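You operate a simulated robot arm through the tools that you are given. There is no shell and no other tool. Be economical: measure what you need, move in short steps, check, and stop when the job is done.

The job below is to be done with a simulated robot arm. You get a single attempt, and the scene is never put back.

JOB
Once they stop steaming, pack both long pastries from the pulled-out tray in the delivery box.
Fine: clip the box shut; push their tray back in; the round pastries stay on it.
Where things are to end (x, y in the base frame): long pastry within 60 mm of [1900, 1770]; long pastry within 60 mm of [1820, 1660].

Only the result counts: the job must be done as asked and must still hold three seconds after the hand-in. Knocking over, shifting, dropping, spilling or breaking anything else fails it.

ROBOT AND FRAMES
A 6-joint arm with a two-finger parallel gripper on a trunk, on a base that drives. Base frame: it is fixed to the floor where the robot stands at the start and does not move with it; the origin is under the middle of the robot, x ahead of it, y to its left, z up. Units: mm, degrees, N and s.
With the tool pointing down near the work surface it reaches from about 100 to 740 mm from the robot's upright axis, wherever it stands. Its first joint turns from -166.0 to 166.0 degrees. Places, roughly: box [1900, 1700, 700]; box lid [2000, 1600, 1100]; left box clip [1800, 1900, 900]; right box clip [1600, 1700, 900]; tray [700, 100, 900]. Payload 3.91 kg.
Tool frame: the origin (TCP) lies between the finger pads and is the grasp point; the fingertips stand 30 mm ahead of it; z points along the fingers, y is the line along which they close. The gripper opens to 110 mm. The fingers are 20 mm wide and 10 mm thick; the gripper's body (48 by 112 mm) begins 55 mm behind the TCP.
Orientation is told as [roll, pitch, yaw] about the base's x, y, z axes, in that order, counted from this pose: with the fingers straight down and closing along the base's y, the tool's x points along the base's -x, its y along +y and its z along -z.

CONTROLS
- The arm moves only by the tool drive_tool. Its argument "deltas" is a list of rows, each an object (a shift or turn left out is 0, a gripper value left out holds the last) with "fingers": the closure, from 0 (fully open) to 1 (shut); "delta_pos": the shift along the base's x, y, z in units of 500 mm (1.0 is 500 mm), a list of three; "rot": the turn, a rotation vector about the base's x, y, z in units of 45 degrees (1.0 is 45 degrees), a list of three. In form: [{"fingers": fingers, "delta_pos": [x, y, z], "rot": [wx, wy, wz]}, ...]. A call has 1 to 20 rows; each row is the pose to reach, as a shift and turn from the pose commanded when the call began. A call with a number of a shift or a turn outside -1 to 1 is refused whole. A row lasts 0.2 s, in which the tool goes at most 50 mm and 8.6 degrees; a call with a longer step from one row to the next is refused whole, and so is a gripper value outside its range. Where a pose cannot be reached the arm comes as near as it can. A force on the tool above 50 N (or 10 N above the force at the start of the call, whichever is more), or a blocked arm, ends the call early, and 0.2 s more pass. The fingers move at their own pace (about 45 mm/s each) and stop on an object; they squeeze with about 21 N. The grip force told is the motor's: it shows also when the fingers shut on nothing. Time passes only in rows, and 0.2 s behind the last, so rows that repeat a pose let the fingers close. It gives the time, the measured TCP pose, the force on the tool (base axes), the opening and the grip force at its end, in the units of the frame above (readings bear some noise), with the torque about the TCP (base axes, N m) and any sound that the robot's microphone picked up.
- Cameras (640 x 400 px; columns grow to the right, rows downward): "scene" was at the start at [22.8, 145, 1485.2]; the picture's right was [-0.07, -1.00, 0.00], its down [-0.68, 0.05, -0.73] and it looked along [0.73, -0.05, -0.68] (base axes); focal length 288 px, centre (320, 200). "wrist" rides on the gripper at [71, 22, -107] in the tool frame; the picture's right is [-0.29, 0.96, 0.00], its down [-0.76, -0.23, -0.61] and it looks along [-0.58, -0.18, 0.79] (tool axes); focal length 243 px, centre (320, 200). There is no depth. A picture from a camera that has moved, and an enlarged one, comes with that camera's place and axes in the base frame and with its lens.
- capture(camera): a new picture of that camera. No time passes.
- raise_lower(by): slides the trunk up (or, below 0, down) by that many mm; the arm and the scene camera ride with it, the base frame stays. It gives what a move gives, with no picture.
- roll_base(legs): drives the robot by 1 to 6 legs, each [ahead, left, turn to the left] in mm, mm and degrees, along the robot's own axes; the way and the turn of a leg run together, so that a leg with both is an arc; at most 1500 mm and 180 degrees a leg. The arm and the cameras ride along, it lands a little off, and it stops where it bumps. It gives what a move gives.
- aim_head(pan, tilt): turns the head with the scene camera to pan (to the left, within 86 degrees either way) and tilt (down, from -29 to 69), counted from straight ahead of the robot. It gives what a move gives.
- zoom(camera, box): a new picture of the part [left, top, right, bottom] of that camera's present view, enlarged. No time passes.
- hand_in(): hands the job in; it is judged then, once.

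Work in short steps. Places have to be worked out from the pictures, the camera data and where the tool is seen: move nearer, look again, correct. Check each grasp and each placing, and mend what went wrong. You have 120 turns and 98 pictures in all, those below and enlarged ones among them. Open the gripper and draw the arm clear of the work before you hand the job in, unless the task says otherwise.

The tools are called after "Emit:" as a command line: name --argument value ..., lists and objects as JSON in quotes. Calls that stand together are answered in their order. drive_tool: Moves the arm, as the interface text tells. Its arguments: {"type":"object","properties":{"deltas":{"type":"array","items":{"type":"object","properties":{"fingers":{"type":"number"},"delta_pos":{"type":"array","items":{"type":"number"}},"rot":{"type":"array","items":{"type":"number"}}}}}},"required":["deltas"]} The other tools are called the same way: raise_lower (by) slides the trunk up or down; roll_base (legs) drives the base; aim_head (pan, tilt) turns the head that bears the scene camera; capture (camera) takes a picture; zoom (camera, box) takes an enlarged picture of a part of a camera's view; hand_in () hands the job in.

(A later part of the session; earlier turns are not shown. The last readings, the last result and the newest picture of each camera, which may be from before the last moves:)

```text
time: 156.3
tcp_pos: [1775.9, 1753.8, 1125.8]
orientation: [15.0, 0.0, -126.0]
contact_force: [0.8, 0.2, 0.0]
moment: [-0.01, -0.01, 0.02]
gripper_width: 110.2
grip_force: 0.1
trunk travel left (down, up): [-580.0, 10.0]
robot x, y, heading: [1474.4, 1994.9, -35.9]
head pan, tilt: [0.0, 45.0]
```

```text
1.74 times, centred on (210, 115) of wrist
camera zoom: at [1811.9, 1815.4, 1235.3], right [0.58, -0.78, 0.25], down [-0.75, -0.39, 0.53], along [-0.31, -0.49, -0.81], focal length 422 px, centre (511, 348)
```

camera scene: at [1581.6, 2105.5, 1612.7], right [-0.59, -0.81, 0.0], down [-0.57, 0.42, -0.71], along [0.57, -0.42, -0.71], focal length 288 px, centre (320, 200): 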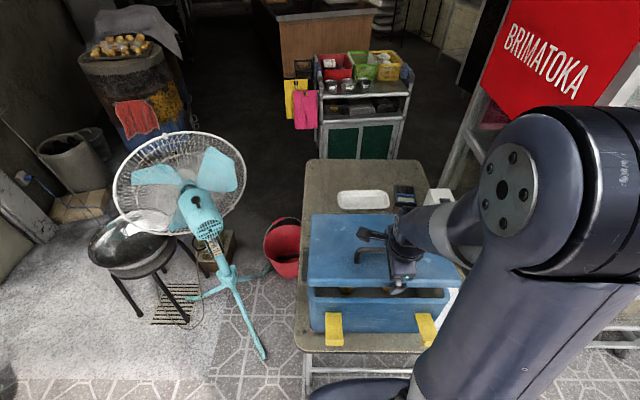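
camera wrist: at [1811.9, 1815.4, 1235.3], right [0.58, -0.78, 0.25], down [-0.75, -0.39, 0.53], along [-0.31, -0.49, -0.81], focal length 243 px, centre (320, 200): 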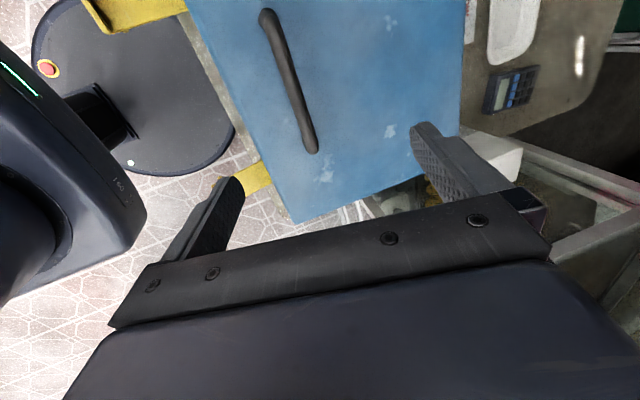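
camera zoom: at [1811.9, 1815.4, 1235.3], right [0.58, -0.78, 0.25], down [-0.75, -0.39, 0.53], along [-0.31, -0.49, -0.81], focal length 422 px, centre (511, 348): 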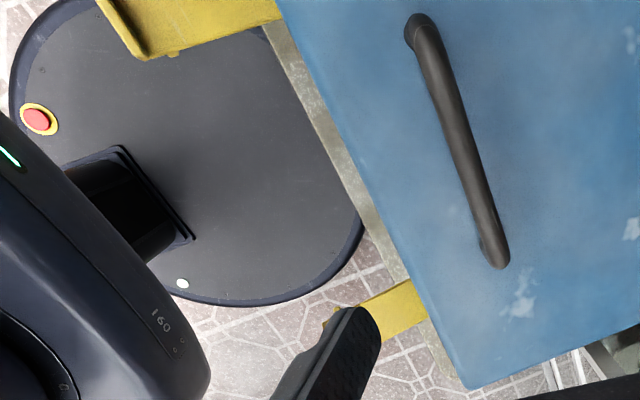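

The clips are straps hinged on the box front (z≈825), standing outward with their hooked ends at ≈z 900, ~100 mm out; they must be swung up over the lid. I back off 150 mm, close the gripper, and bring the closed fingers in front of the left clip's end.

Emit:
roll_base --legs '[[-150, 0, 0]]'

Emit:
drive_tool --deltas '[{"fingers": 1, "delta_pos": [0.02, 0.05, 0]}, {"delta_pos": [0.04, 0.11, 0]}, {"delta_pos": [0.07, 0.17, -0.03]}, {"delta_pos": [0.1, 0.23, -0.08]}, {"delta_pos": [0.112, 0.256, -0.15]}, {"delta_pos": [0.112, 0.256, -0.22]}, {"delta_pos": [0.112, 0.256, -0.25]}, {"delta_pos": [0.112, 0.256, -0.25]}]'

Emit:
capture --camera "wrist"

Emit:
capture --camera "scene"

```text
time: 157.7
tcp_pos: [1654.3, 1844.0, 1125.4]
orientation: [15.0, 0.0, -125.8]
contact_force: [-0.9, 0.0, -0.1]
moment: [0.02, 0.0, 0.01]
gripper_width: 109.9
grip_force: 0.1
trunk travel left (down, up): [-580.0, 10.0]
robot x, y, heading: [1353.6, 2086.1, -35.8]
head pan, tilt: [0.0, 45.0]
```

```text
time: 159.5
tcp_pos: [1711.3, 1972.9, 1000.3]
orientation: [15.0, 0.0, -125.9]
contact_force: [-0.3, 0.0, -0.2]
moment: [0.01, 0.03, 0.04]
gripper_width: 0.2
grip_force: 21.2
trunk travel left (down, up): [-580.0, 10.0]
robot x, y, heading: [1352.9, 2087.3, -36.0]
head pan, tilt: [0.0, 45.0]
```

```text
26 pictures are left
camera wrist: at [1745.7, 2034.7, 1109.5], right [0.58, -0.78, 0.25], down [-0.75, -0.39, 0.53], along [-0.31, -0.49, -0.81], focal length 243 px, centre (320, 200)
```

wrist: 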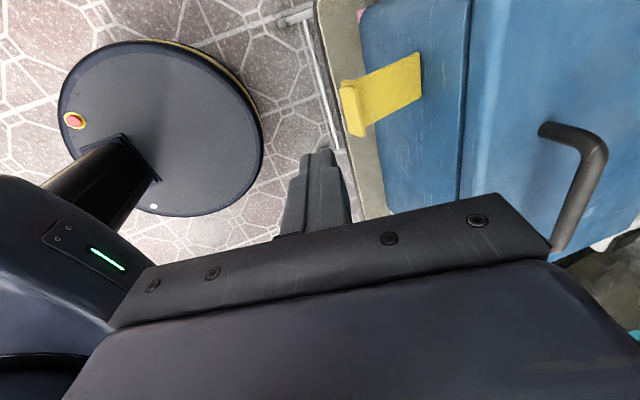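

```text
25 pictures are left
camera scene: at [1458.7, 2194.7, 1612.6], right [-0.59, -0.81, 0.0], down [-0.57, 0.41, -0.71], along [0.57, -0.41, -0.71], focal length 288 px, centre (320, 200)
```

scene: 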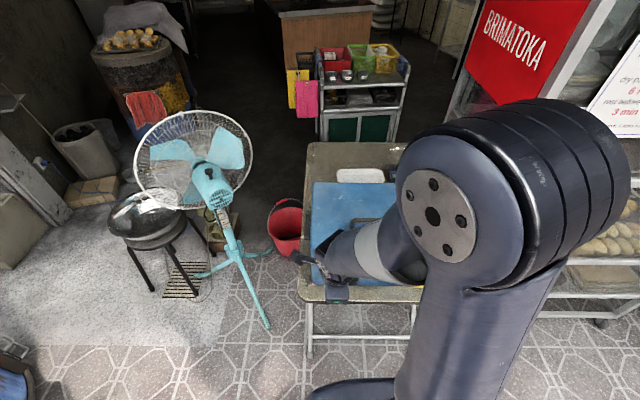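

Positions confirmed (clip end at H≈411, lateral 117). Lower to z≈919 in front of it and look.

Emit:
drive_tool --deltas '[{"delta_pos": [0, 0, -0.06]}, {"delta_pos": [0, 0, -0.12]}, {"delta_pos": [0, 0, -0.162]}, {"delta_pos": [0, 0, -0.162]}]'

Emit:
capture --camera "wrist"

```text
time: 160.5
tcp_pos: [1709.5, 1973.0, 919.7]
orientation: [15.0, 0.1, -125.9]
contact_force: [0.1, 0.5, 0.0]
moment: [0.02, -0.03, -0.03]
gripper_width: 0.1
grip_force: 20.9
trunk travel left (down, up): [-580.0, 10.0]
robot x, y, heading: [1351.1, 2086.7, -35.8]
head pan, tilt: [0.0, 45.0]
```

```text
24 pictures are left
camera wrist: at [1745.1, 2034.7, 1029.4], right [0.58, -0.78, 0.25], down [-0.75, -0.39, 0.53], along [-0.31, -0.49, -0.81], focal length 243 px, centre (320, 200)
```

wrist: 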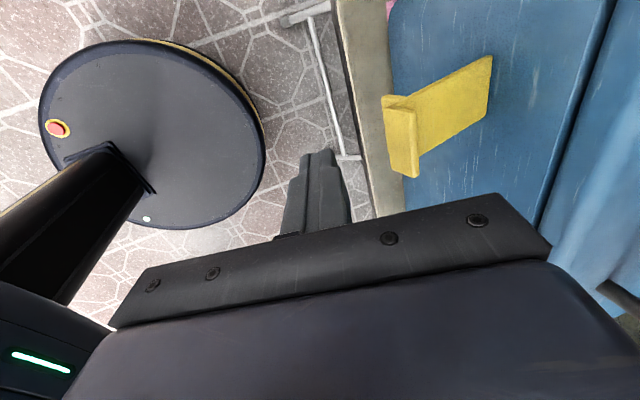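

Aligned with the clip. Push 60 mm toward the box.

Emit:
drive_tool --deltas '[{"delta_pos": [0.024, -0.018, 0]}, {"delta_pos": [0.049, -0.035, 0]}, {"delta_pos": [0.073, -0.053, 0]}, {"delta_pos": [0.097, -0.071, 0]}, {"delta_pos": [0.097, -0.071, 0]}]'

Emit:
capture --camera "wrist"

```text
time: 161.7
tcp_pos: [1758.3, 1935.0, 921.4]
orientation: [15.1, 0.0, -125.8]
contact_force: [-1.6, 1.3, 0.1]
moment: [0.03, 0.02, -0.02]
gripper_width: 0.0
grip_force: 21.2
trunk travel left (down, up): [-580.0, 10.0]
robot x, y, heading: [1352.8, 2083.2, -35.8]
head pan, tilt: [0.0, 45.0]
```

```text
23 pictures are left
camera wrist: at [1794.1, 1997.0, 1029.5], right [0.58, -0.78, 0.25], down [-0.75, -0.39, 0.53], along [-0.31, -0.49, -0.81], focal length 243 px, centre (320, 200)
```

wrist: 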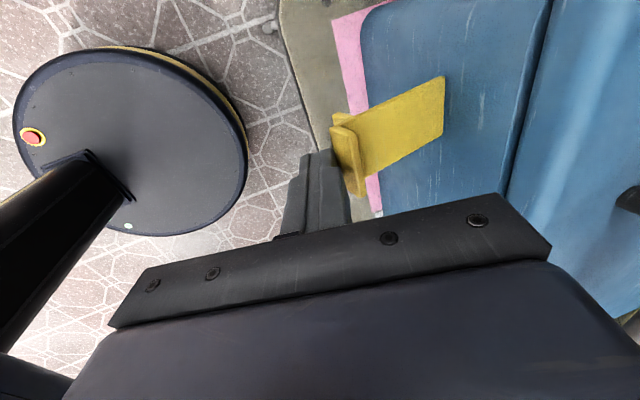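

Contact, the strap is swinging. Push 45 mm further.

Emit:
drive_tool --deltas '[{"delta_pos": [0.016, -0.012, 0]}, {"delta_pos": [0.032, -0.024, 0]}, {"delta_pos": [0.049, -0.035, 0]}, {"delta_pos": [0.061, -0.044, 0]}, {"delta_pos": [0.073, -0.053, 0]}, {"delta_pos": [0.073, -0.053, 0]}]'

Emit:
capture --camera "wrist"

```text
time: 163.1
tcp_pos: [1797.0, 1908.8, 918.9]
orientation: [15.0, 0.1, -125.9]
contact_force: [-0.7, 2.2, 0.3]
moment: [0.03, 0.03, 0.01]
gripper_width: 0.0
grip_force: 21.0
trunk travel left (down, up): [-580.0, 10.0]
robot x, y, heading: [1350.8, 2086.0, -35.9]
head pan, tilt: [0.0, 45.0]
```

```text
22 pictures are left
camera wrist: at [1830.7, 1970.6, 1028.8], right [0.58, -0.78, 0.25], down [-0.75, -0.39, 0.53], along [-0.31, -0.49, -0.81], focal length 243 px, centre (320, 200)
```

wrist: 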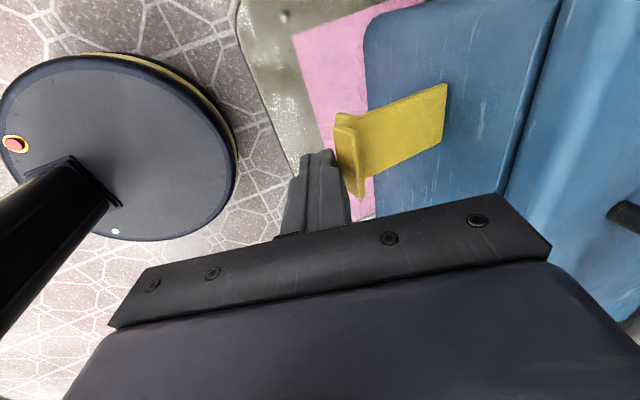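

The box seems to have slid with the push instead of the clip turning. I back off 40 mm and assess with the scene camera.

Emit:
drive_tool --deltas '[{"delta_pos": [-0.04, 0.029, 0]}, {"delta_pos": [-0.08, 0.058, 0]}, {"delta_pos": [-0.11, 0.08, 0.08]}, {"delta_pos": [-0.11, 0.08, 0.16]}, {"delta_pos": [-0.14, 0.1, 0.24]}, {"delta_pos": [-0.19, 0.14, 0.32]}, {"delta_pos": [-0.24, 0.18, 0.4]}, {"delta_pos": [-0.24, 0.1, 0.44]}, {"delta_pos": [-0.24, 0.02, 0.48]}, {"delta_pos": [-0.24, -0.06, 0.52]}]'

Emit:
zoom --camera "scene" --box '[280, 120, 520, 320]'

```text
refused: row 6 steps farther than a row can; nothing moved
```

```text
2.00 times, centred on (400, 220) of scene
camera zoom: at [1458.5, 2194.9, 1612.6], right [-0.59, -0.81, 0.0], down [-0.57, 0.41, -0.71], along [0.57, -0.41, -0.71], focal length 575 px, centre (160, 160)
```

zoom: 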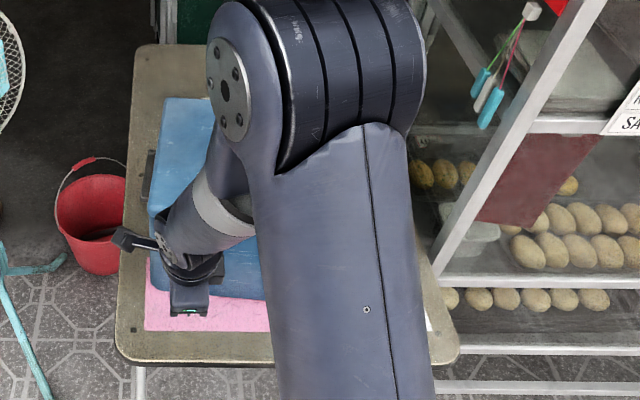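

Emit:
drive_tool --deltas '[{"delta_pos": [-0.04, 0.029, 0]}, {"delta_pos": [-0.08, 0.058, 0]}, {"delta_pos": [-0.11, 0.08, 0.06]}, {"delta_pos": [-0.12, 0.09, 0.14]}, {"delta_pos": [-0.15, 0.11, 0.21]}, {"delta_pos": [-0.18, 0.13, 0.28]}, {"delta_pos": [-0.21, 0.15, 0.35]}, {"delta_pos": [-0.24, 0.17, 0.42]}, {"delta_pos": [-0.26, 0.19, 0.48]}]'

Emit:
zoom --camera "scene" --box '[280, 120, 520, 320]'

Emit:
capture --camera "wrist"

```text
time: 165.1
tcp_pos: [1664.5, 2004.5, 1160.3]
orientation: [15.0, 0.0, -125.8]
contact_force: [-0.8, -0.5, 0.7]
moment: [-0.02, 0.03, 0.01]
gripper_width: 0.2
grip_force: 20.7
trunk travel left (down, up): [-580.0, 10.0]
robot x, y, heading: [1349.5, 2083.0, -35.9]
head pan, tilt: [0.0, 45.0]
```

```text
2.00 times, centred on (400, 220) of scene
camera zoom: at [1458.2, 2194.7, 1612.6], right [-0.59, -0.81, 0.0], down [-0.57, 0.41, -0.71], along [0.57, -0.41, -0.71], focal length 575 px, centre (160, 160)
```

zoom: 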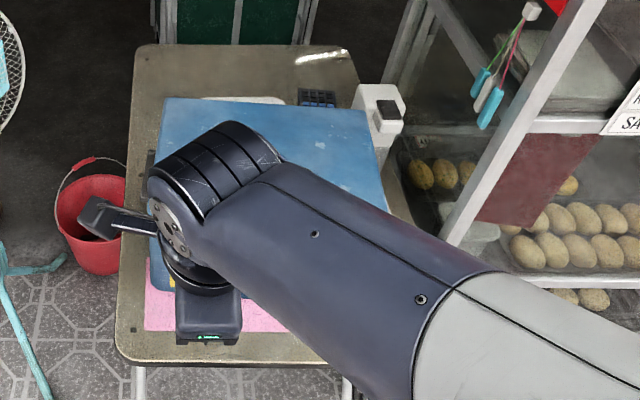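

```text
19 pictures are left
camera wrist: at [1699.6, 2065.9, 1269.1], right [0.58, -0.78, 0.25], down [-0.75, -0.39, 0.53], along [-0.31, -0.49, -0.81], focal length 243 px, centre (320, 200)
```

wrist: 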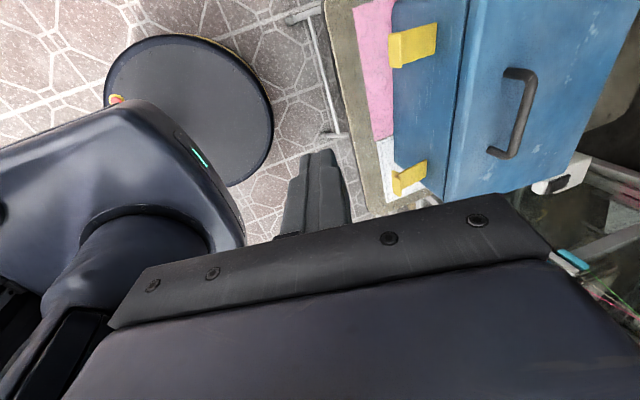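

Left clip moved ≈70 mm, right ≈50 mm: the box slid back ~60 mm and turned ~5°. I'll draw it back by the lid handle, then work the clips by gripping them instead of pushing. First go over the handle, tool vertical and open.

Emit:
drive_tool --deltas '[{"fingers": 0.3, "delta_pos": [0.045, -0.065, 0], "rot": [0.06, 0.09, 0]}, {"delta_pos": [0.09, -0.13, 0], "rot": [0.13, 0.18, 0]}, {"delta_pos": [0.135, -0.195, 0], "rot": [0.196, 0.27, 0]}, {"delta_pos": [0.18, -0.26, 0], "rot": [0.196, 0.27, 0]}, {"delta_pos": [0.225, -0.325, 0], "rot": [0.196, 0.27, 0]}, {"delta_pos": [0.27, -0.39, 0], "rot": [0.196, 0.27, 0]}, {"delta_pos": [0.315, -0.455, -0.02], "rot": [0.196, 0.27, 0]}, {"delta_pos": [0.36, -0.52, -0.06], "rot": [0.196, 0.27, 0]}, {"delta_pos": [0.384, -0.551, -0.12], "rot": [0.196, 0.27, 0]}, {"delta_pos": [0.384, -0.551, -0.14], "rot": [0.196, 0.27, 0]}, {"delta_pos": [0.384, -0.551, -0.14], "rot": [0.196, 0.27, 0]}]'

Emit:
capture --camera "wrist"

```text
time: 167.5
tcp_pos: [1858.2, 1729.0, 1088.2]
orientation: [0.1, 0.1, -125.8]
contact_force: [1.0, -0.1, -0.2]
moment: [0.02, 0.01, -0.01]
gripper_width: 77.0
grip_force: 0.0
trunk travel left (down, up): [-580.0, 10.0]
robot x, y, heading: [1353.6, 2084.4, -35.8]
head pan, tilt: [0.0, 45.0]
```

```text
18 pictures are left
camera wrist: at [1916.8, 1774.0, 1196.8], right [0.61, -0.8, 0.0], down [-0.63, -0.48, 0.61], along [-0.48, -0.37, -0.8], focal length 243 px, centre (320, 200)
```

wrist: 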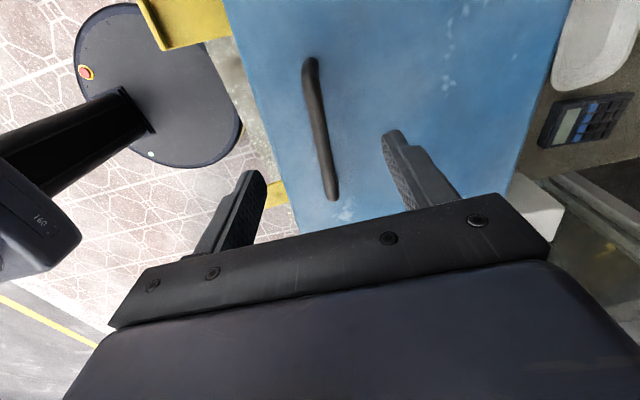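

Handle is centred between the fingers; box is turned ≈7° clockwise. Align yaw, descend onto the bar and close.

Emit:
drive_tool --deltas '[{"delta_pos": [-0.012, -0.016, -0.05], "rot": [0, 0, -0.155]}, {"delta_pos": [-0.024, -0.032, -0.12], "rot": [0, 0, -0.155]}, {"delta_pos": [-0.024, -0.032, -0.17], "rot": [0, 0, -0.155]}, {"delta_pos": [-0.024, -0.032, -0.2], "rot": [0, 0, -0.155]}, {"delta_pos": [-0.024, -0.032, -0.2], "rot": [0, 0, -0.155]}, {"fingers": 1, "delta_pos": [-0.024, -0.032, -0.2], "rot": [0, 0, -0.155]}, {"delta_pos": [-0.024, -0.032, -0.2], "rot": [0, 0, -0.155]}, {"delta_pos": [-0.024, -0.032, -0.2], "rot": [0, 0, -0.155]}, {"delta_pos": [-0.024, -0.032, -0.2], "rot": [0, 0, -0.155]}, {"delta_pos": [-0.024, -0.032, -0.2], "rot": [0, 0, -0.155]}]'

```text
time: 169.7
tcp_pos: [1845.5, 1713.3, 990.2]
orientation: [0.0, 0.1, -132.8]
contact_force: [-3.1, 3.0, -0.2]
moment: [0.05, -0.07, 0.33]
gripper_width: 13.8
grip_force: 21.0
trunk travel left (down, up): [-580.0, 10.0]
robot x, y, heading: [1353.8, 2086.0, -35.6]
head pan, tilt: [0.0, 45.0]
```

Handle gripped (13.8 mm). Drag 72 mm toward the robot while turning back 7°.

Emit:
drive_tool --deltas '[{"delta_pos": [-0.013, 0.01, 0], "rot": [0, 0, 0.02]}, {"delta_pos": [-0.03, 0.022, 0], "rot": [0, 0, 0.04]}, {"delta_pos": [-0.047, 0.034, 0], "rot": [0, 0, 0.07]}, {"delta_pos": [-0.064, 0.046, 0], "rot": [0, 0, 0.1]}, {"delta_pos": [-0.081, 0.059, 0], "rot": [0, 0, 0.125]}, {"delta_pos": [-0.098, 0.071, 0], "rot": [0, 0, 0.15]}, {"delta_pos": [-0.116, 0.085, 0], "rot": [0, 0, 0.155]}, {"delta_pos": [-0.116, 0.085, 0], "rot": [0, 0, 0.155]}, {"delta_pos": [-0.116, 0.085, 0], "rot": [0, 0, 0.155]}]'

Emit:
capture --camera "wrist"

```text
time: 171.7
tcp_pos: [1787.1, 1755.8, 989.9]
orientation: [0.1, 0.1, -125.8]
contact_force: [2.2, -1.9, 6.8]
moment: [-0.03, 0.02, -0.05]
gripper_width: 13.6
grip_force: 20.6
trunk travel left (down, up): [-580.0, 10.0]
robot x, y, heading: [1350.8, 2082.3, -35.9]
head pan, tilt: [0.0, 45.0]
```

```text
17 pictures are left
camera wrist: at [1845.7, 1800.8, 1097.0], right [0.61, -0.8, 0.0], down [-0.63, -0.48, 0.61], along [-0.48, -0.37, -0.8], focal length 243 px, centre (320, 200)
```

wrist: 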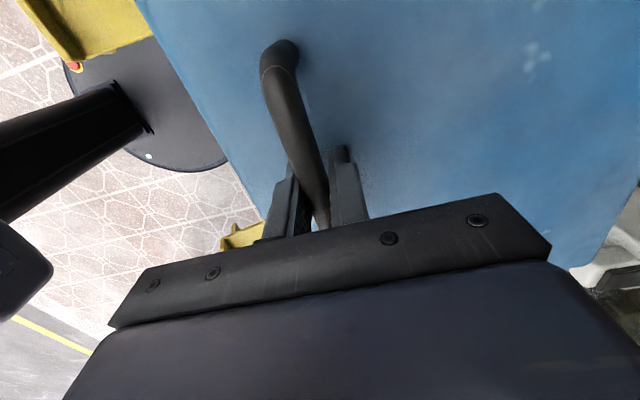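

Box is back (handle now ≈10 mm forward of its first place). Release, rise, back off 150 mm and turn the gripper so it can pinch the clip straps from their sides.

Emit:
drive_tool --deltas '[{"fingers": 0.5}, {}, {}, {"delta_pos": [0, 0, 0.06]}, {"delta_pos": [0, 0, 0.14]}, {"delta_pos": [0, 0, 0.22]}, {"delta_pos": [-0.04, 0.03, 0.3]}, {"delta_pos": [-0.08, 0.06, 0.36]}]'

Emit:
roll_base --legs '[[-150, 0, 0]]'

Emit:
drive_tool --deltas '[{"rot": [0, 0, 0.17]}, {"rot": [0, 0, 0.34]}, {"rot": [0, 0, 0.51]}, {"rot": [0, 0, 0.68]}, {"rot": [0, 0, 0.85]}, {"rot": [0, 0, 1.0]}]'

Emit:
drive_tool --deltas '[{"rot": [0, 0, 0.17]}, {"rot": [0, 0, 0.34]}, {"rot": [0, 0, 0.51]}, {"rot": [0, 0, 0.68]}, {"rot": [0, 0, 0.85]}, {"rot": [0, 0, 1.0]}]'

Emit:
drive_tool --deltas '[{"rot": [-0.1, -0.138, 0]}, {"rot": [-0.2, -0.275, 0]}, {"rot": [-0.3, -0.413, 0]}, {"rot": [-0.4, -0.55, 0]}, {"rot": [-0.5, -0.688, 0]}, {"rot": [-0.588, -0.809, 0]}]'

Emit:
zoom --camera "scene" --box '[270, 120, 510, 300]'

```text
time: 173.5
tcp_pos: [1746.7, 1786.0, 1171.0]
orientation: [0.0, 0.0, -125.8]
contact_force: [0.0, 0.8, 0.1]
moment: [0.0, 0.0, 0.01]
gripper_width: 55.0
grip_force: 0.1
trunk travel left (down, up): [-580.0, 10.0]
robot x, y, heading: [1350.9, 2083.4, -35.7]
head pan, tilt: [0.0, 45.0]
```

```text
time: 174.9
tcp_pos: [1624.3, 1873.1, 1171.0]
orientation: [0.1, 0.1, -125.8]
contact_force: [-0.7, -0.2, -0.2]
moment: [-0.02, 0.01, 0.01]
gripper_width: 54.9
grip_force: 0.1
trunk travel left (down, up): [-580.0, 10.0]
robot x, y, heading: [1230.0, 2173.6, -36.0]
head pan, tilt: [0.0, 45.0]
```

```text
time: 176.3
tcp_pos: [1624.9, 1874.0, 1170.6]
orientation: [0.2, 0.2, -80.8]
contact_force: [0.2, 0.4, 0.4]
moment: [-0.03, -0.01, -0.03]
gripper_width: 54.9
grip_force: 0.1
trunk travel left (down, up): [-580.0, 10.0]
robot x, y, heading: [1225.1, 2174.6, -35.8]
head pan, tilt: [0.0, 45.0]
```

```text
time: 177.7
tcp_pos: [1625.5, 1873.1, 1171.5]
orientation: [0.2, 0.1, -35.7]
contact_force: [-0.4, 0.3, -0.6]
moment: [-0.02, -0.03, 0.0]
gripper_width: 55.2
grip_force: 0.0
trunk travel left (down, up): [-580.0, 10.0]
robot x, y, heading: [1229.9, 2171.7, -35.6]
head pan, tilt: [0.0, 45.0]
```

```text
time: 179.1
tcp_pos: [1623.9, 1873.4, 1171.7]
orientation: [-0.1, -45.0, -35.7]
contact_force: [0.1, -0.3, 0.2]
moment: [-0.02, -0.01, 0.05]
gripper_width: 54.9
grip_force: 0.0
trunk travel left (down, up): [-580.0, 10.0]
robot x, y, heading: [1228.8, 2174.7, -35.7]
head pan, tilt: [0.0, 45.0]
```

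```text
2.22 times, centred on (390, 210) of scene
camera zoom: at [1335.8, 2283.2, 1612.7], right [-0.58, -0.81, 0.0], down [-0.57, 0.41, -0.71], along [0.57, -0.41, -0.71], focal length 639 px, centre (164, 178)
```

zoom: 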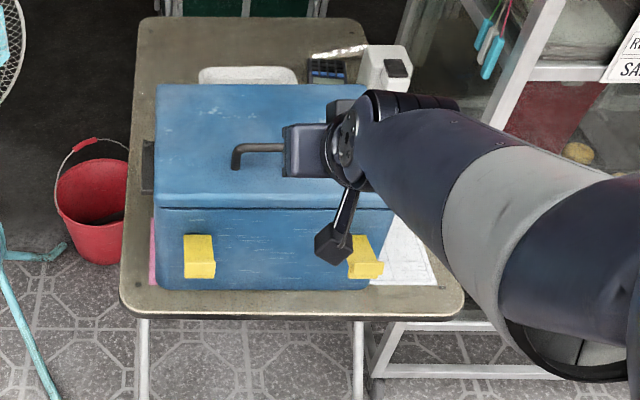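

The box is straight and almost at its original place. Now bring the gripper, pitched to 70°, in front of the left clip (end at ≈h 275, l 2583).

Emit:
drive_tool --deltas '[{"fingers": 0.32, "delta_pos": [0.03, 0.034, 0], "rot": [-0.08, -0.11, 0]}, {"delta_pos": [0.06, 0.068, -0.05], "rot": [-0.16, -0.22, 0]}, {"delta_pos": [0.1, 0.11, -0.1], "rot": [-0.24, -0.33, 0]}, {"delta_pos": [0.13, 0.145, -0.16], "rot": [-0.327, -0.45, 0]}, {"delta_pos": [0.153, 0.168, -0.24], "rot": [-0.327, -0.45, 0]}, {"delta_pos": [0.153, 0.168, -0.32], "rot": [-0.327, -0.45, 0]}, {"delta_pos": [0.153, 0.168, -0.4], "rot": [-0.327, -0.45, 0]}, {"delta_pos": [0.153, 0.168, -0.47], "rot": [-0.327, -0.45, 0]}, {"delta_pos": [0.153, 0.168, -0.52], "rot": [-0.327, -0.45, 0]}, {"delta_pos": [0.153, 0.168, -0.52], "rot": [-0.327, -0.45, 0]}]'

Emit:
capture --camera "wrist"

```text
time: 181.3
tcp_pos: [1701.9, 1957.5, 911.6]
orientation: [-0.4, -70.0, -35.5]
contact_force: [-0.2, 0.3, -0.2]
moment: [0.01, -0.03, 0.01]
gripper_width: 74.5
grip_force: 0.0
out of reach, approached as far as the arm can: row 2
trunk travel left (down, up): [-580.0, 10.0]
robot x, y, heading: [1228.5, 2171.5, -35.6]
head pan, tilt: [0.0, 45.0]
```

```text
15 pictures are left
camera wrist: at [1611.4, 2048.7, 881.7], right [0.64, 0.72, 0.27], down [-0.39, 0.0, 0.92], along [0.66, -0.7, 0.28], focal length 243 px, centre (320, 200)
```

wrist: 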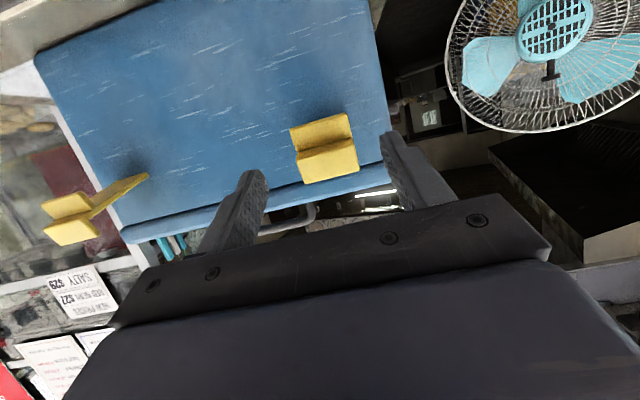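

The wrist camera (below the tool, view upside-down) shows the clip centred between the fingers. Advance 60 mm along the tool axis.

Emit:
drive_tool --deltas '[{"delta_pos": [0.03, -0.022, -0.014]}, {"delta_pos": [0.06, -0.044, -0.028]}, {"delta_pos": [0.091, -0.066, -0.041]}, {"delta_pos": [0.091, -0.066, -0.041]}]'

Emit:
capture --camera "wrist"

```text
time: 182.3
tcp_pos: [1747.0, 1924.7, 889.7]
orientation: [-0.5, -69.8, -35.5]
contact_force: [0.0, 0.3, 0.5]
moment: [-0.01, 0.04, -0.02]
gripper_width: 74.9
grip_force: 0.1
trunk travel left (down, up): [-580.0, 10.0]
robot x, y, heading: [1229.1, 2176.3, -36.0]
head pan, tilt: [0.0, 45.0]
```

```text
14 pictures are left
camera wrist: at [1657.7, 2015.8, 860.4], right [0.64, 0.72, 0.27], down [-0.39, 0.0, 0.92], along [0.66, -0.7, 0.27], focal length 243 px, centre (320, 200)
```

wrist: 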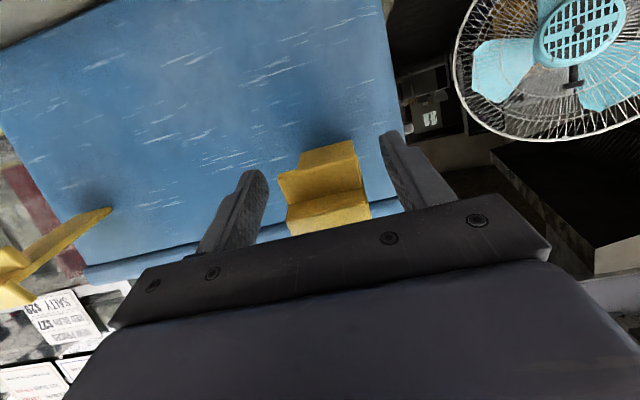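

Strap is between the pads. Close on it.

Emit:
drive_tool --deltas '[{"fingers": 1}, {}, {}, {}, {}]'

```text
time: 183.5
tcp_pos: [1748.3, 1926.0, 891.3]
orientation: [-0.6, -70.1, -35.3]
contact_force: [2.4, 4.2, 0.1]
moment: [0.2, -0.14, 0.42]
gripper_width: 41.4
grip_force: 21.2
trunk travel left (down, up): [-580.0, 10.0]
robot x, y, heading: [1228.1, 2174.4, -35.9]
head pan, tilt: [0.0, 45.0]
```

Gripped (41 mm wide). Swing the strap upward about its hinge: first 20°.

Emit:
drive_tool --deltas '[{"delta_pos": [0.0099, -0.0072, 0.017], "rot": [0.0653, 0.0899, 0]}, {"delta_pos": [0.0209, -0.0152, 0.033], "rot": [0.131, 0.18, 0]}, {"delta_pos": [0.033, -0.024, 0.0474], "rot": [0.196, 0.27, 0]}, {"delta_pos": [0.0463, -0.0336, 0.0606], "rot": [0.261, 0.36, 0]}, {"delta_pos": [0.0463, -0.0336, 0.0606], "rot": [0.261, 0.36, 0]}]'

Emit:
capture --camera "wrist"

```text
time: 184.7
tcp_pos: [1770.8, 1907.0, 921.8]
orientation: [-0.2, -50.0, -35.7]
contact_force: [-2.1, 0.2, -6.3]
moment: [0.05, 0.47, -0.59]
gripper_width: 41.9
grip_force: 20.9
trunk travel left (down, up): [-580.0, 10.0]
robot x, y, heading: [1227.3, 2173.3, -35.8]
head pan, tilt: [0.0, 45.0]
```

```text
13 pictures are left
camera wrist: at [1678.7, 1999.9, 935.3], right [0.71, 0.67, 0.22], down [-0.11, -0.2, 0.97], along [0.69, -0.72, -0.07], focal length 243 px, centre (320, 200)
```

wrist: 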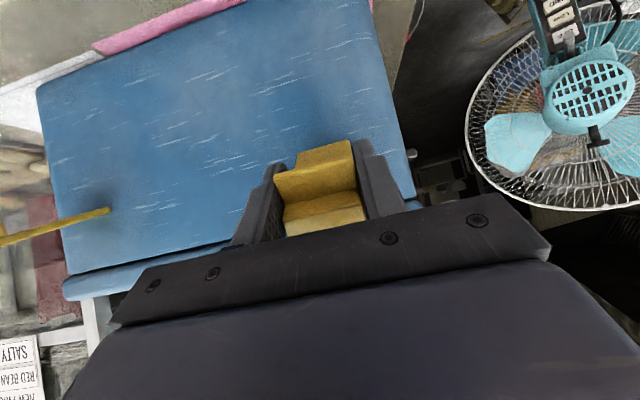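

Progress with modest force (−6 N). Swing another 15°.

Emit:
drive_tool --deltas '[{"delta_pos": [0.0139, -0.0101, 0.0118], "rot": [0.0653, 0.0899, 0]}, {"delta_pos": [0.0288, -0.0209, 0.022], "rot": [0.131, 0.18, 0]}, {"delta_pos": [0.0442, -0.0321, 0.0306], "rot": [0.196, 0.27, 0]}, {"delta_pos": [0.0442, -0.0321, 0.0306], "rot": [0.196, 0.27, 0]}]'

Emit:
zoom --camera "scene" --box '[270, 120, 510, 300]'

```text
time: 185.7
tcp_pos: [1788.0, 1891.8, 934.3]
orientation: [-0.8, -36.1, -35.8]
contact_force: [0.1, 2.7, -5.8]
moment: [0.71, -0.04, 0.18]
gripper_width: 42.0
grip_force: 21.1
out of reach, approached as far as the arm can: row 3, 4
trunk travel left (down, up): [-580.0, 10.0]
robot x, y, heading: [1228.9, 2171.2, -35.7]
head pan, tilt: [0.0, 45.0]
```

```text
2.22 times, centred on (390, 210) of scene
camera zoom: at [1336.5, 2283.1, 1612.6], right [-0.58, -0.81, 0.0], down [-0.57, 0.41, -0.71], along [0.57, -0.41, -0.71], focal length 639 px, centre (164, 178)
```

zoom: 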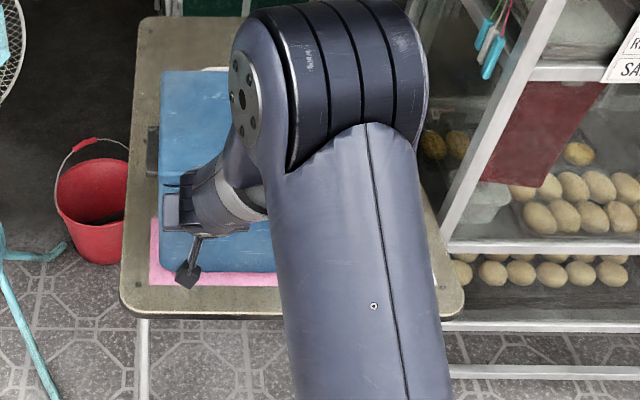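

The box has crept back again and the arm is at its reach limit. Release the strap, retreat, drive in, and look at how far the clip has turned.

Emit:
drive_tool --deltas '[{"fingers": 0.35}, {}, {}, {"delta_pos": [-0.045, 0.033, 0.04]}, {"delta_pos": [-0.09, 0.066, 0.09]}, {"delta_pos": [-0.13, 0.1, 0.15]}, {"delta_pos": [-0.17, 0.13, 0.21]}, {"delta_pos": [-0.17, 0.1, 0.29]}, {"delta_pos": [-0.17, 0.04, 0.36]}, {"delta_pos": [-0.17, -0.03, 0.42]}]'

Emit:
zoom --camera "scene" --box '[270, 120, 510, 300]'

```text
time: 187.9
tcp_pos: [1711.9, 1894.8, 1133.3]
orientation: [-1.7, -35.6, -35.7]
contact_force: [0.2, -0.7, 0.1]
moment: [0.01, 0.0, 0.05]
gripper_width: 71.7
grip_force: 0.1
out of reach, approached as far as the arm can: row 10
trunk travel left (down, up): [-580.0, 10.0]
robot x, y, heading: [1231.8, 2172.7, -35.7]
head pan, tilt: [0.0, 45.0]
```

```text
2.22 times, centred on (390, 210) of scene
camera zoom: at [1335.8, 2283.0, 1612.6], right [-0.58, -0.81, 0.0], down [-0.57, 0.41, -0.71], along [0.57, -0.41, -0.71], focal length 639 px, centre (164, 178)
```

zoom: 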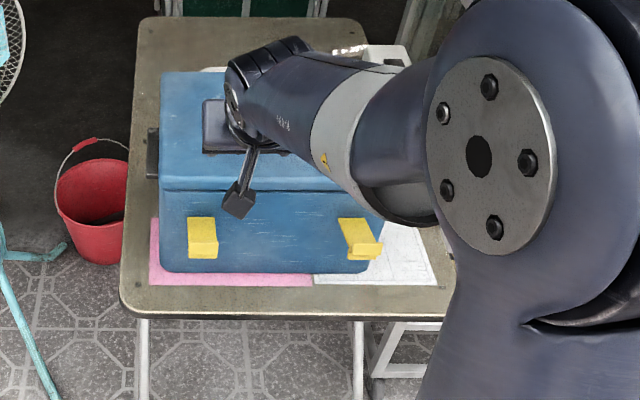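

The clip springs back open when let go, so it must be swung fully home in one go while held. I lower the trunk, retract and bring the base nearer to have the whole arc in reach (box will be drawn back by its handle afterwards).

Emit:
raise_lower --by -130

Emit:
drive_tool --deltas '[{"delta_pos": [-0.05, 0.036, 0]}, {"delta_pos": [-0.1, 0.073, 0.02]}, {"delta_pos": [-0.15, 0.109, 0.04]}, {"delta_pos": [-0.21, 0.153, 0.04]}, {"delta_pos": [-0.21, 0.153, 0.04]}]'

Emit:
roll_base --legs '[[130, 0, 0]]'

```text
time: 189.4
tcp_pos: [1712.6, 1894.6, 1003.5]
orientation: [-1.7, -35.6, -35.7]
contact_force: [-0.5, 0.2, -0.3]
moment: [0.0, -0.02, 0.01]
gripper_width: 71.6
grip_force: 0.1
trunk travel left (down, up): [-450.0, 140.0]
robot x, y, heading: [1228.5, 2175.4, -35.8]
head pan, tilt: [0.0, 45.0]
```

```text
time: 190.7
tcp_pos: [1605.5, 1970.9, 1021.6]
orientation: [-1.7, -35.6, -35.6]
contact_force: [0.0, -0.5, 0.0]
moment: [-0.02, 0.0, -0.01]
gripper_width: 71.4
grip_force: 0.1
trunk travel left (down, up): [-450.0, 140.0]
robot x, y, heading: [1227.3, 2174.1, -35.9]
head pan, tilt: [0.0, 45.0]
```

```text
time: 191.9
tcp_pos: [1713.6, 1894.4, 1021.8]
orientation: [-1.8, -35.7, -35.8]
contact_force: [0.1, 0.2, 0.0]
moment: [0.0, 0.03, -0.03]
gripper_width: 71.4
grip_force: 0.1
trunk travel left (down, up): [-450.0, 140.0]
robot x, y, heading: [1335.9, 2097.9, -35.7]
head pan, tilt: [0.0, 45.0]
```

Go to the pre-grasp in front of the left clip with pitch 58°, then advance along the strap.

Emit:
drive_tool --deltas '[{"fingers": 0.35, "delta_pos": [0.0, 0.02, 0], "rot": [-0.075, -0.103, 0]}, {"delta_pos": [0.01, 0.04, -0.03], "rot": [-0.15, -0.206, 0]}, {"delta_pos": [0.02, 0.06, -0.08], "rot": [-0.225, -0.31, 0]}, {"delta_pos": [0.037, 0.065, -0.14], "rot": [-0.3, -0.413, 0]}, {"delta_pos": [0.037, 0.065, -0.202], "rot": [-0.3, -0.413, 0]}, {"delta_pos": [0.065, 0.045, -0.223], "rot": [-0.3, -0.413, 0]}, {"delta_pos": [0.092, 0.025, -0.244], "rot": [-0.3, -0.413, 0]}, {"delta_pos": [0.1195, 0.005, -0.265], "rot": [-0.3, -0.413, 0]}, {"delta_pos": [0.1195, 0.005, -0.265], "rot": [-0.3, -0.413, 0]}]'

Emit:
capture --camera "wrist"

```text
time: 193.9
tcp_pos: [1772.8, 1897.8, 887.5]
orientation: [-1.9, -58.5, -35.5]
contact_force: [-0.3, 0.6, 0.0]
moment: [0.0, 0.02, 0.03]
gripper_width: 71.6
grip_force: 0.0
trunk travel left (down, up): [-450.0, 140.0]
robot x, y, heading: [1333.5, 2099.4, -35.9]
head pan, tilt: [0.0, 45.0]
```

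```text
10 pictures are left
camera wrist: at [1682.5, 1993.0, 882.9], right [0.7, 0.67, 0.23], down [-0.23, -0.1, 0.97], along [0.68, -0.73, 0.09], focal length 243 px, centre (320, 200)
```

wrist: 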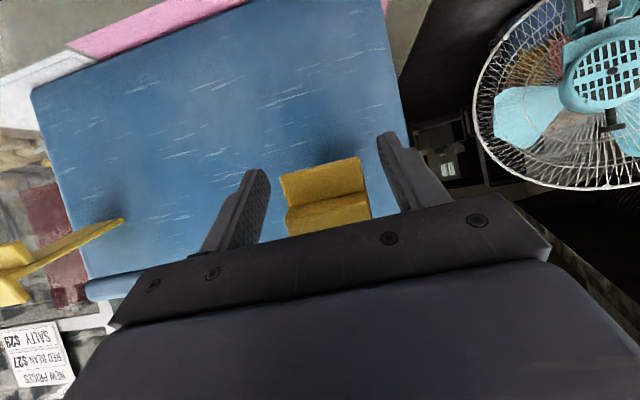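

Strap is between the fingers again. Close, then swing it through the whole ~58° arc.

Emit:
drive_tool --deltas '[{"fingers": 1}, {}, {}, {}, {}]'

Emit:
drive_tool --deltas '[{"delta_pos": [0.0081, -0.0059, 0.0172], "rot": [0.0653, 0.0899, 0]}, {"delta_pos": [0.0172, -0.0125, 0.0332], "rot": [0.131, 0.18, 0]}, {"delta_pos": [0.0275, -0.02, 0.0482], "rot": [0.196, 0.27, 0]}, {"delta_pos": [0.0388, -0.0282, 0.062], "rot": [0.261, 0.36, 0]}, {"delta_pos": [0.0511, -0.0372, 0.0746], "rot": [0.327, 0.45, 0]}, {"delta_pos": [0.0641, -0.0466, 0.0858], "rot": [0.392, 0.539, 0]}]'

Emit:
drive_tool --deltas '[{"delta_pos": [0.0139, -0.0101, 0.0096], "rot": [0.0653, 0.0899, 0]}, {"delta_pos": [0.0283, -0.0206, 0.0178], "rot": [0.131, 0.18, 0]}, {"delta_pos": [0.0434, -0.0315, 0.0246], "rot": [0.196, 0.27, 0]}, {"delta_pos": [0.0587, -0.0427, 0.0296], "rot": [0.261, 0.36, 0]}, {"delta_pos": [0.0744, -0.0541, 0.0328], "rot": [0.327, 0.45, 0]}, {"delta_pos": [0.087, -0.0633, 0.0342], "rot": [0.379, 0.521, 0]}, {"delta_pos": [0.087, -0.0633, 0.0342], "rot": [0.379, 0.521, 0]}]'

Emit:
capture --camera "wrist"

```text
time: 195.1
tcp_pos: [1772.5, 1899.1, 888.2]
orientation: [-2.0, -58.6, -35.5]
contact_force: [1.6, 4.9, 0.2]
moment: [0.33, -0.25, 0.82]
gripper_width: 42.4
grip_force: 20.7
trunk travel left (down, up): [-450.0, 140.0]
robot x, y, heading: [1333.6, 2096.2, -36.1]
head pan, tilt: [0.0, 45.0]
```

```text
time: 196.5
tcp_pos: [1804.8, 1874.2, 931.9]
orientation: [-1.5, -28.5, -35.8]
contact_force: [0.9, -1.0, -9.2]
moment: [0.67, -0.11, 0.05]
gripper_width: 42.2
grip_force: 21.7
trunk travel left (down, up): [-450.0, 140.0]
robot x, y, heading: [1333.8, 2096.2, -35.8]
head pan, tilt: [0.0, 45.0]
```

```text
time: 198.1
tcp_pos: [1827.4, 1848.7, 917.2]
orientation: [-13.0, -5.1, -35.1]
contact_force: [3.0, 2.5, 2.4]
moment: [0.3, -0.37, -0.05]
gripper_width: 48.6
grip_force: 21.1
out of reach, approached as far as the arm can: row 1, 2, 3, 4, 5, 6, 7
trunk travel left (down, up): [-450.0, 140.0]
robot x, y, heading: [1333.1, 2093.8, -35.7]
head pan, tilt: [0.0, 45.0]
```

```text
9 pictures are left
camera wrist: at [1786.3, 1931.3, 1009.7], right [0.79, 0.59, -0.19], down [0.52, -0.47, 0.71], along [0.33, -0.66, -0.68], focal length 243 px, centre (320, 200)
```

wrist: 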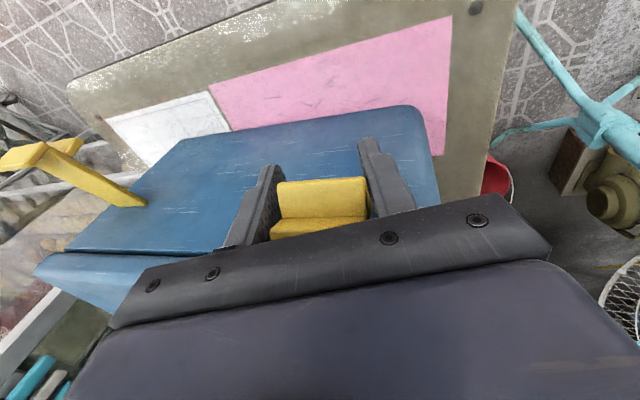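

The arm ran out of wrist range because the clip lies off to the left of its axis. Release, retreat, and shift the base left so the clip is straight ahead.

Emit:
drive_tool --deltas '[{"fingers": 0.35}, {}, {}, {"delta_pos": [-0.06, 0.044, 0.03]}, {"delta_pos": [-0.12, 0.088, 0.07]}, {"delta_pos": [-0.18, 0.132, 0.12]}, {"delta_pos": [-0.24, 0.176, 0.14]}, {"delta_pos": [-0.26, 0.19, 0.16]}, {"delta_pos": [-0.26, 0.19, 0.16]}]'

Emit:
roll_base --legs '[[0, 100, 0]]'

Emit:
zoom --camera "scene" --box '[290, 120, 570, 330]'

```text
time: 200.1
tcp_pos: [1698.1, 1944.9, 998.9]
orientation: [-13.5, -5.6, -35.0]
contact_force: [-0.4, -0.4, 0.1]
moment: [0.0, 0.03, 0.03]
gripper_width: 71.6
grip_force: 0.2
trunk travel left (down, up): [-450.0, 140.0]
robot x, y, heading: [1334.1, 2096.9, -35.7]
head pan, tilt: [0.0, 45.0]
```

```text
time: 201.3
tcp_pos: [1755.9, 2026.9, 997.7]
orientation: [-13.6, -5.6, -35.0]
contact_force: [0.0, 0.3, 1.1]
moment: [0.02, 0.01, 0.0]
gripper_width: 71.4
grip_force: 0.1
trunk travel left (down, up): [-450.0, 140.0]
robot x, y, heading: [1393.1, 2179.9, -35.8]
head pan, tilt: [0.0, 45.0]
```

```text
1.90 times, centred on (430, 225) of scene
camera zoom: at [1501.4, 2289.1, 1482.6], right [-0.58, -0.81, 0.0], down [-0.57, 0.41, -0.71], along [0.57, -0.41, -0.71], focal length 548 px, centre (110, 152)
```

zoom: 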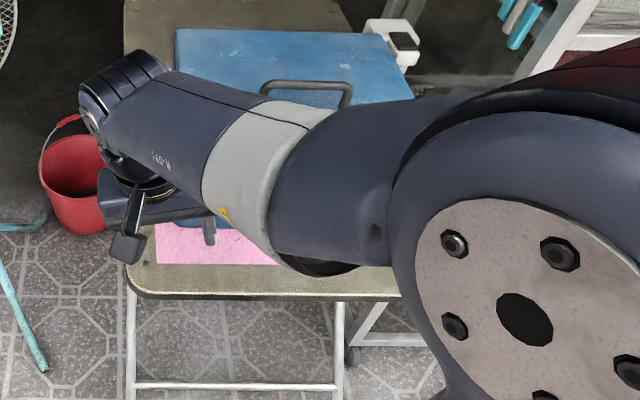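

I correct the tool's roll first, step 60 mm ahead, then pitch for the grasp.

Emit:
drive_tool --deltas '[{"rot": [0.122, -0.086, 0.015], "delta_pos": [0, 0, 0.03]}, {"rot": [0.2445, -0.171, 0.029], "delta_pos": [0, 0, 0.06]}, {"rot": [0.2445, -0.171, 0.029], "delta_pos": [0, 0, 0.06]}]'

Emit:
roll_base --legs '[[60, 0, 0]]'

Emit:
drive_tool --deltas '[{"rot": [-0.1, -0.138, 0], "delta_pos": [-0.01, -0.03, 0]}, {"rot": [-0.2, -0.275, 0], "delta_pos": [-0.03, -0.07, 0]}, {"rot": [-0.3, -0.413, 0], "delta_pos": [-0.05, -0.12, 0]}, {"rot": [-0.4, -0.55, 0], "delta_pos": [-0.07, -0.16, 0]}, {"rot": [-0.5, -0.688, 0], "delta_pos": [-0.084, -0.204, 0]}, {"rot": [-0.6, -0.825, 0], "delta_pos": [-0.084, -0.204, -0.05]}, {"rot": [-0.691, -0.951, 0], "delta_pos": [-0.084, -0.204, -0.12]}, {"rot": [-0.691, -0.951, 0], "delta_pos": [-0.084, -0.204, -0.21]}, {"rot": [-0.691, -0.951, 0], "delta_pos": [-0.084, -0.204, -0.218]}]'

Emit:
capture --camera "wrist"

```text
time: 202.1
tcp_pos: [1755.5, 2030.5, 993.6]
orientation: [-11.6, -8.6, -34.6]
contact_force: [-0.3, 0.2, 0.1]
moment: [-0.03, 0.03, -0.01]
gripper_width: 71.6
grip_force: 0.0
out of reach, approached as far as the arm can: row 1, 2, 3
trunk travel left (down, up): [-450.0, 140.0]
robot x, y, heading: [1389.1, 2178.9, -36.1]
head pan, tilt: [0.0, 45.0]
```

```text
time: 203.1
tcp_pos: [1804.4, 1996.0, 994.3]
orientation: [-11.5, -8.6, -34.5]
contact_force: [0.4, 0.1, -0.1]
moment: [-0.01, -0.01, 0.0]
gripper_width: 71.4
grip_force: 0.0
trunk travel left (down, up): [-450.0, 140.0]
robot x, y, heading: [1442.1, 2146.4, -35.9]
head pan, tilt: [0.0, 45.0]
```

```text
time: 205.1
tcp_pos: [1762.2, 1891.6, 883.7]
orientation: [-13.9, -61.4, -33.0]
contact_force: [-0.9, 0.2, -0.9]
moment: [-0.01, 0.05, 0.0]
gripper_width: 71.6
grip_force: 0.0
out of reach, approached as far as the arm can: row 6
trunk travel left (down, up): [-450.0, 140.0]
robot x, y, heading: [1443.5, 2143.0, -35.7]
head pan, tilt: [0.0, 45.0]
```

```text
7 pictures are left
camera wrist: at [1685.5, 1997.6, 869.0], right [0.79, 0.59, 0.14], down [-0.21, 0.05, 0.98], along [0.57, -0.8, 0.16], focal length 243 px, centre (320, 200)
```

wrist: 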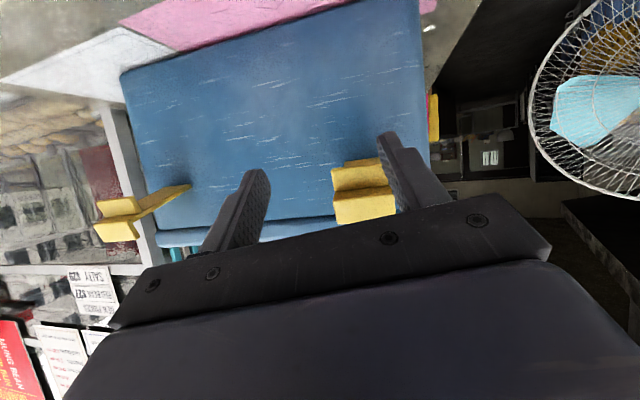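

The wrist is in an awkward branch. New idea that keeps forces internal: with the closing axis vertical-ish, squeeze between the lid's front edge (upper finger) and the strap's underside (lower finger), so the box can't slide. First retreat and unwind the tool.

Emit:
drive_tool --deltas '[{"delta_pos": [-0.06, 0.044, 0.02]}, {"delta_pos": [-0.12, 0.088, 0.06]}, {"delta_pos": [-0.162, 0.118, 0.12]}, {"delta_pos": [-0.162, 0.118, 0.2], "rot": [0.088, 0.121, 0]}, {"delta_pos": [-0.162, 0.118, 0.28], "rot": [0.176, 0.242, 0]}, {"delta_pos": [-0.162, 0.118, 0.36], "rot": [0.264, 0.363, 0]}, {"delta_pos": [-0.162, 0.118, 0.43], "rot": [0.352, 0.484, 0]}, {"delta_pos": [-0.162, 0.118, 0.43], "rot": [0.44, 0.605, 0]}, {"delta_pos": [-0.162, 0.118, 0.43], "rot": [0.528, 0.726, 0]}, {"delta_pos": [-0.162, 0.118, 0.43], "rot": [0.616, 0.847, 0]}, {"delta_pos": [-0.162, 0.118, 0.43], "rot": [0.68, 0.935, 0]}]'

Emit:
drive_tool --deltas '[{"rot": [0, 0, -0.17]}, {"rot": [0, 0, -0.34]}, {"rot": [0, 0, -0.51]}, {"rot": [0, 0, -0.68]}, {"rot": [0, 0, -0.85]}, {"rot": [0, 0, -1.0]}]'

Emit:
drive_tool --deltas '[{"rot": [0, 0, -0.17]}, {"rot": [0, 0, -0.34]}, {"rot": [0, 0, -0.51]}, {"rot": [0, 0, -0.68]}, {"rot": [0, 0, -0.85]}, {"rot": [0, 0, -1.0]}]'

```text
time: 207.5
tcp_pos: [1687.8, 1961.8, 1097.4]
orientation: [-14.1, -10.0, -34.4]
contact_force: [-0.6, 0.4, -1.0]
moment: [-0.02, -0.02, -0.03]
gripper_width: 71.6
grip_force: 0.0
out of reach, approached as far as the arm can: row 2, 3, 10, 11
trunk travel left (down, up): [-450.0, 140.0]
robot x, y, heading: [1444.3, 2146.5, -35.7]
head pan, tilt: [0.0, 45.0]
```

```text
time: 208.9
tcp_pos: [1686.2, 1955.9, 1096.9]
orientation: [-12.5, -10.9, -79.3]
contact_force: [0.9, 0.0, -0.4]
moment: [0.03, 0.02, 0.02]
gripper_width: 71.5
grip_force: 0.1
out of reach, approached as far as the arm can: row 1, 6
trunk travel left (down, up): [-450.0, 140.0]
robot x, y, heading: [1441.7, 2144.8, -36.1]
head pan, tilt: [0.0, 45.0]
```

```text
time: 210.3
tcp_pos: [1661.0, 1918.7, 1098.8]
orientation: [-12.1, -15.7, -121.7]
contact_force: [-0.2, 0.3, -0.5]
moment: [-0.01, -0.01, 0.01]
gripper_width: 71.7
grip_force: 0.1
out of reach, approached as far as the arm can: row 1, 2, 3, 4, 5, 6
trunk travel left (down, up): [-450.0, 140.0]
robot x, y, heading: [1442.8, 2146.3, -36.1]
head pan, tilt: [0.0, 45.0]
```

The arm was simply cramped (too close). Back the base 200 mm, extend the tool again and straighten its orientation.

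Emit:
roll_base --legs '[[-200, 0, 0]]'

Emit:
drive_tool --deltas '[{"fingers": 0, "delta_pos": [0.06, -0.044, 0]}, {"delta_pos": [0.12, -0.088, 0], "rot": [0.03, -0.08, -0.02]}, {"delta_pos": [0.18, -0.132, 0], "rot": [0.06, -0.16, -0.04]}, {"delta_pos": [0.24, -0.176, 0], "rot": [0.09, -0.24, -0.06]}, {"delta_pos": [0.3, -0.22, 0], "rot": [0.12, -0.32, -0.08]}, {"delta_pos": [0.324, -0.236, 0], "rot": [0.153, -0.413, -0.096]}, {"delta_pos": [0.324, -0.236, 0], "rot": [0.153, -0.413, -0.096]}]'

```text
time: 211.9
tcp_pos: [1496.4, 2037.8, 1099.2]
orientation: [-12.1, -15.5, -121.5]
contact_force: [0.4, 0.3, -0.3]
moment: [0.01, 0.0, 0.0]
gripper_width: 71.8
grip_force: 0.1
trunk travel left (down, up): [-450.0, 140.0]
robot x, y, heading: [1277.4, 2262.8, -35.8]
head pan, tilt: [0.0, 45.0]
```

```text
time: 213.5
tcp_pos: [1654.1, 1917.4, 1089.0]
orientation: [0.4, -16.0, -127.3]
contact_force: [0.5, 0.0, 0.1]
moment: [0.03, 0.04, -0.02]
gripper_width: 110.1
grip_force: 0.1
out of reach, approached as far as the arm can: row 2, 3, 4, 5, 6, 7
trunk travel left (down, up): [-450.0, 140.0]
robot x, y, heading: [1277.8, 2263.4, -35.7]
head pan, tilt: [0.0, 45.0]
```

Emit:
drive_tool --deltas '[{"delta_pos": [-0.03, 0.07, 0.04], "rot": [0, 0, 0.17]}, {"delta_pos": [-0.06, 0.14, 0.08], "rot": [0, 0, 0.34]}, {"delta_pos": [-0.09, 0.2, 0.12], "rot": [0, 0, 0.51]}, {"delta_pos": [-0.1, 0.236, 0.16], "rot": [0, 0, 0.68]}, {"delta_pos": [-0.1, 0.236, 0.16], "rot": [0, 0, 0.85]}, {"delta_pos": [-0.1, 0.236, 0.16], "rot": [0, 0, 1.0]}]'

Emit:
drive_tool --deltas '[{"rot": [0, 0, 0.17]}, {"rot": [0, 0, 0.34]}, {"rot": [0, 0, 0.51]}, {"rot": [0, 0, 0.68]}, {"rot": [0, 0, 0.85]}, {"rot": [0, 0, 1.0]}]'

```text
time: 214.9
tcp_pos: [1608.6, 2045.8, 1168.6]
orientation: [-0.9, -18.2, -82.3]
contact_force: [-0.5, -0.2, -0.3]
moment: [-0.03, 0.02, 0.0]
gripper_width: 110.1
grip_force: 0.0
out of reach, approached as far as the arm can: row 5, 6
trunk travel left (down, up): [-450.0, 140.0]
robot x, y, heading: [1277.7, 2266.7, -35.8]
head pan, tilt: [0.0, 45.0]
```

```text
time: 216.3
tcp_pos: [1608.8, 2044.0, 1173.0]
orientation: [-12.4, -18.5, -34.5]
contact_force: [-0.3, -0.1, 0.2]
moment: [0.03, 0.0, 0.03]
gripper_width: 109.9
grip_force: 0.1
out of reach, approached as far as the arm can: row 1, 2, 3, 4, 5, 6
trunk travel left (down, up): [-450.0, 140.0]
robot x, y, heading: [1281.1, 2261.0, -35.7]
head pan, tilt: [0.0, 45.0]
```

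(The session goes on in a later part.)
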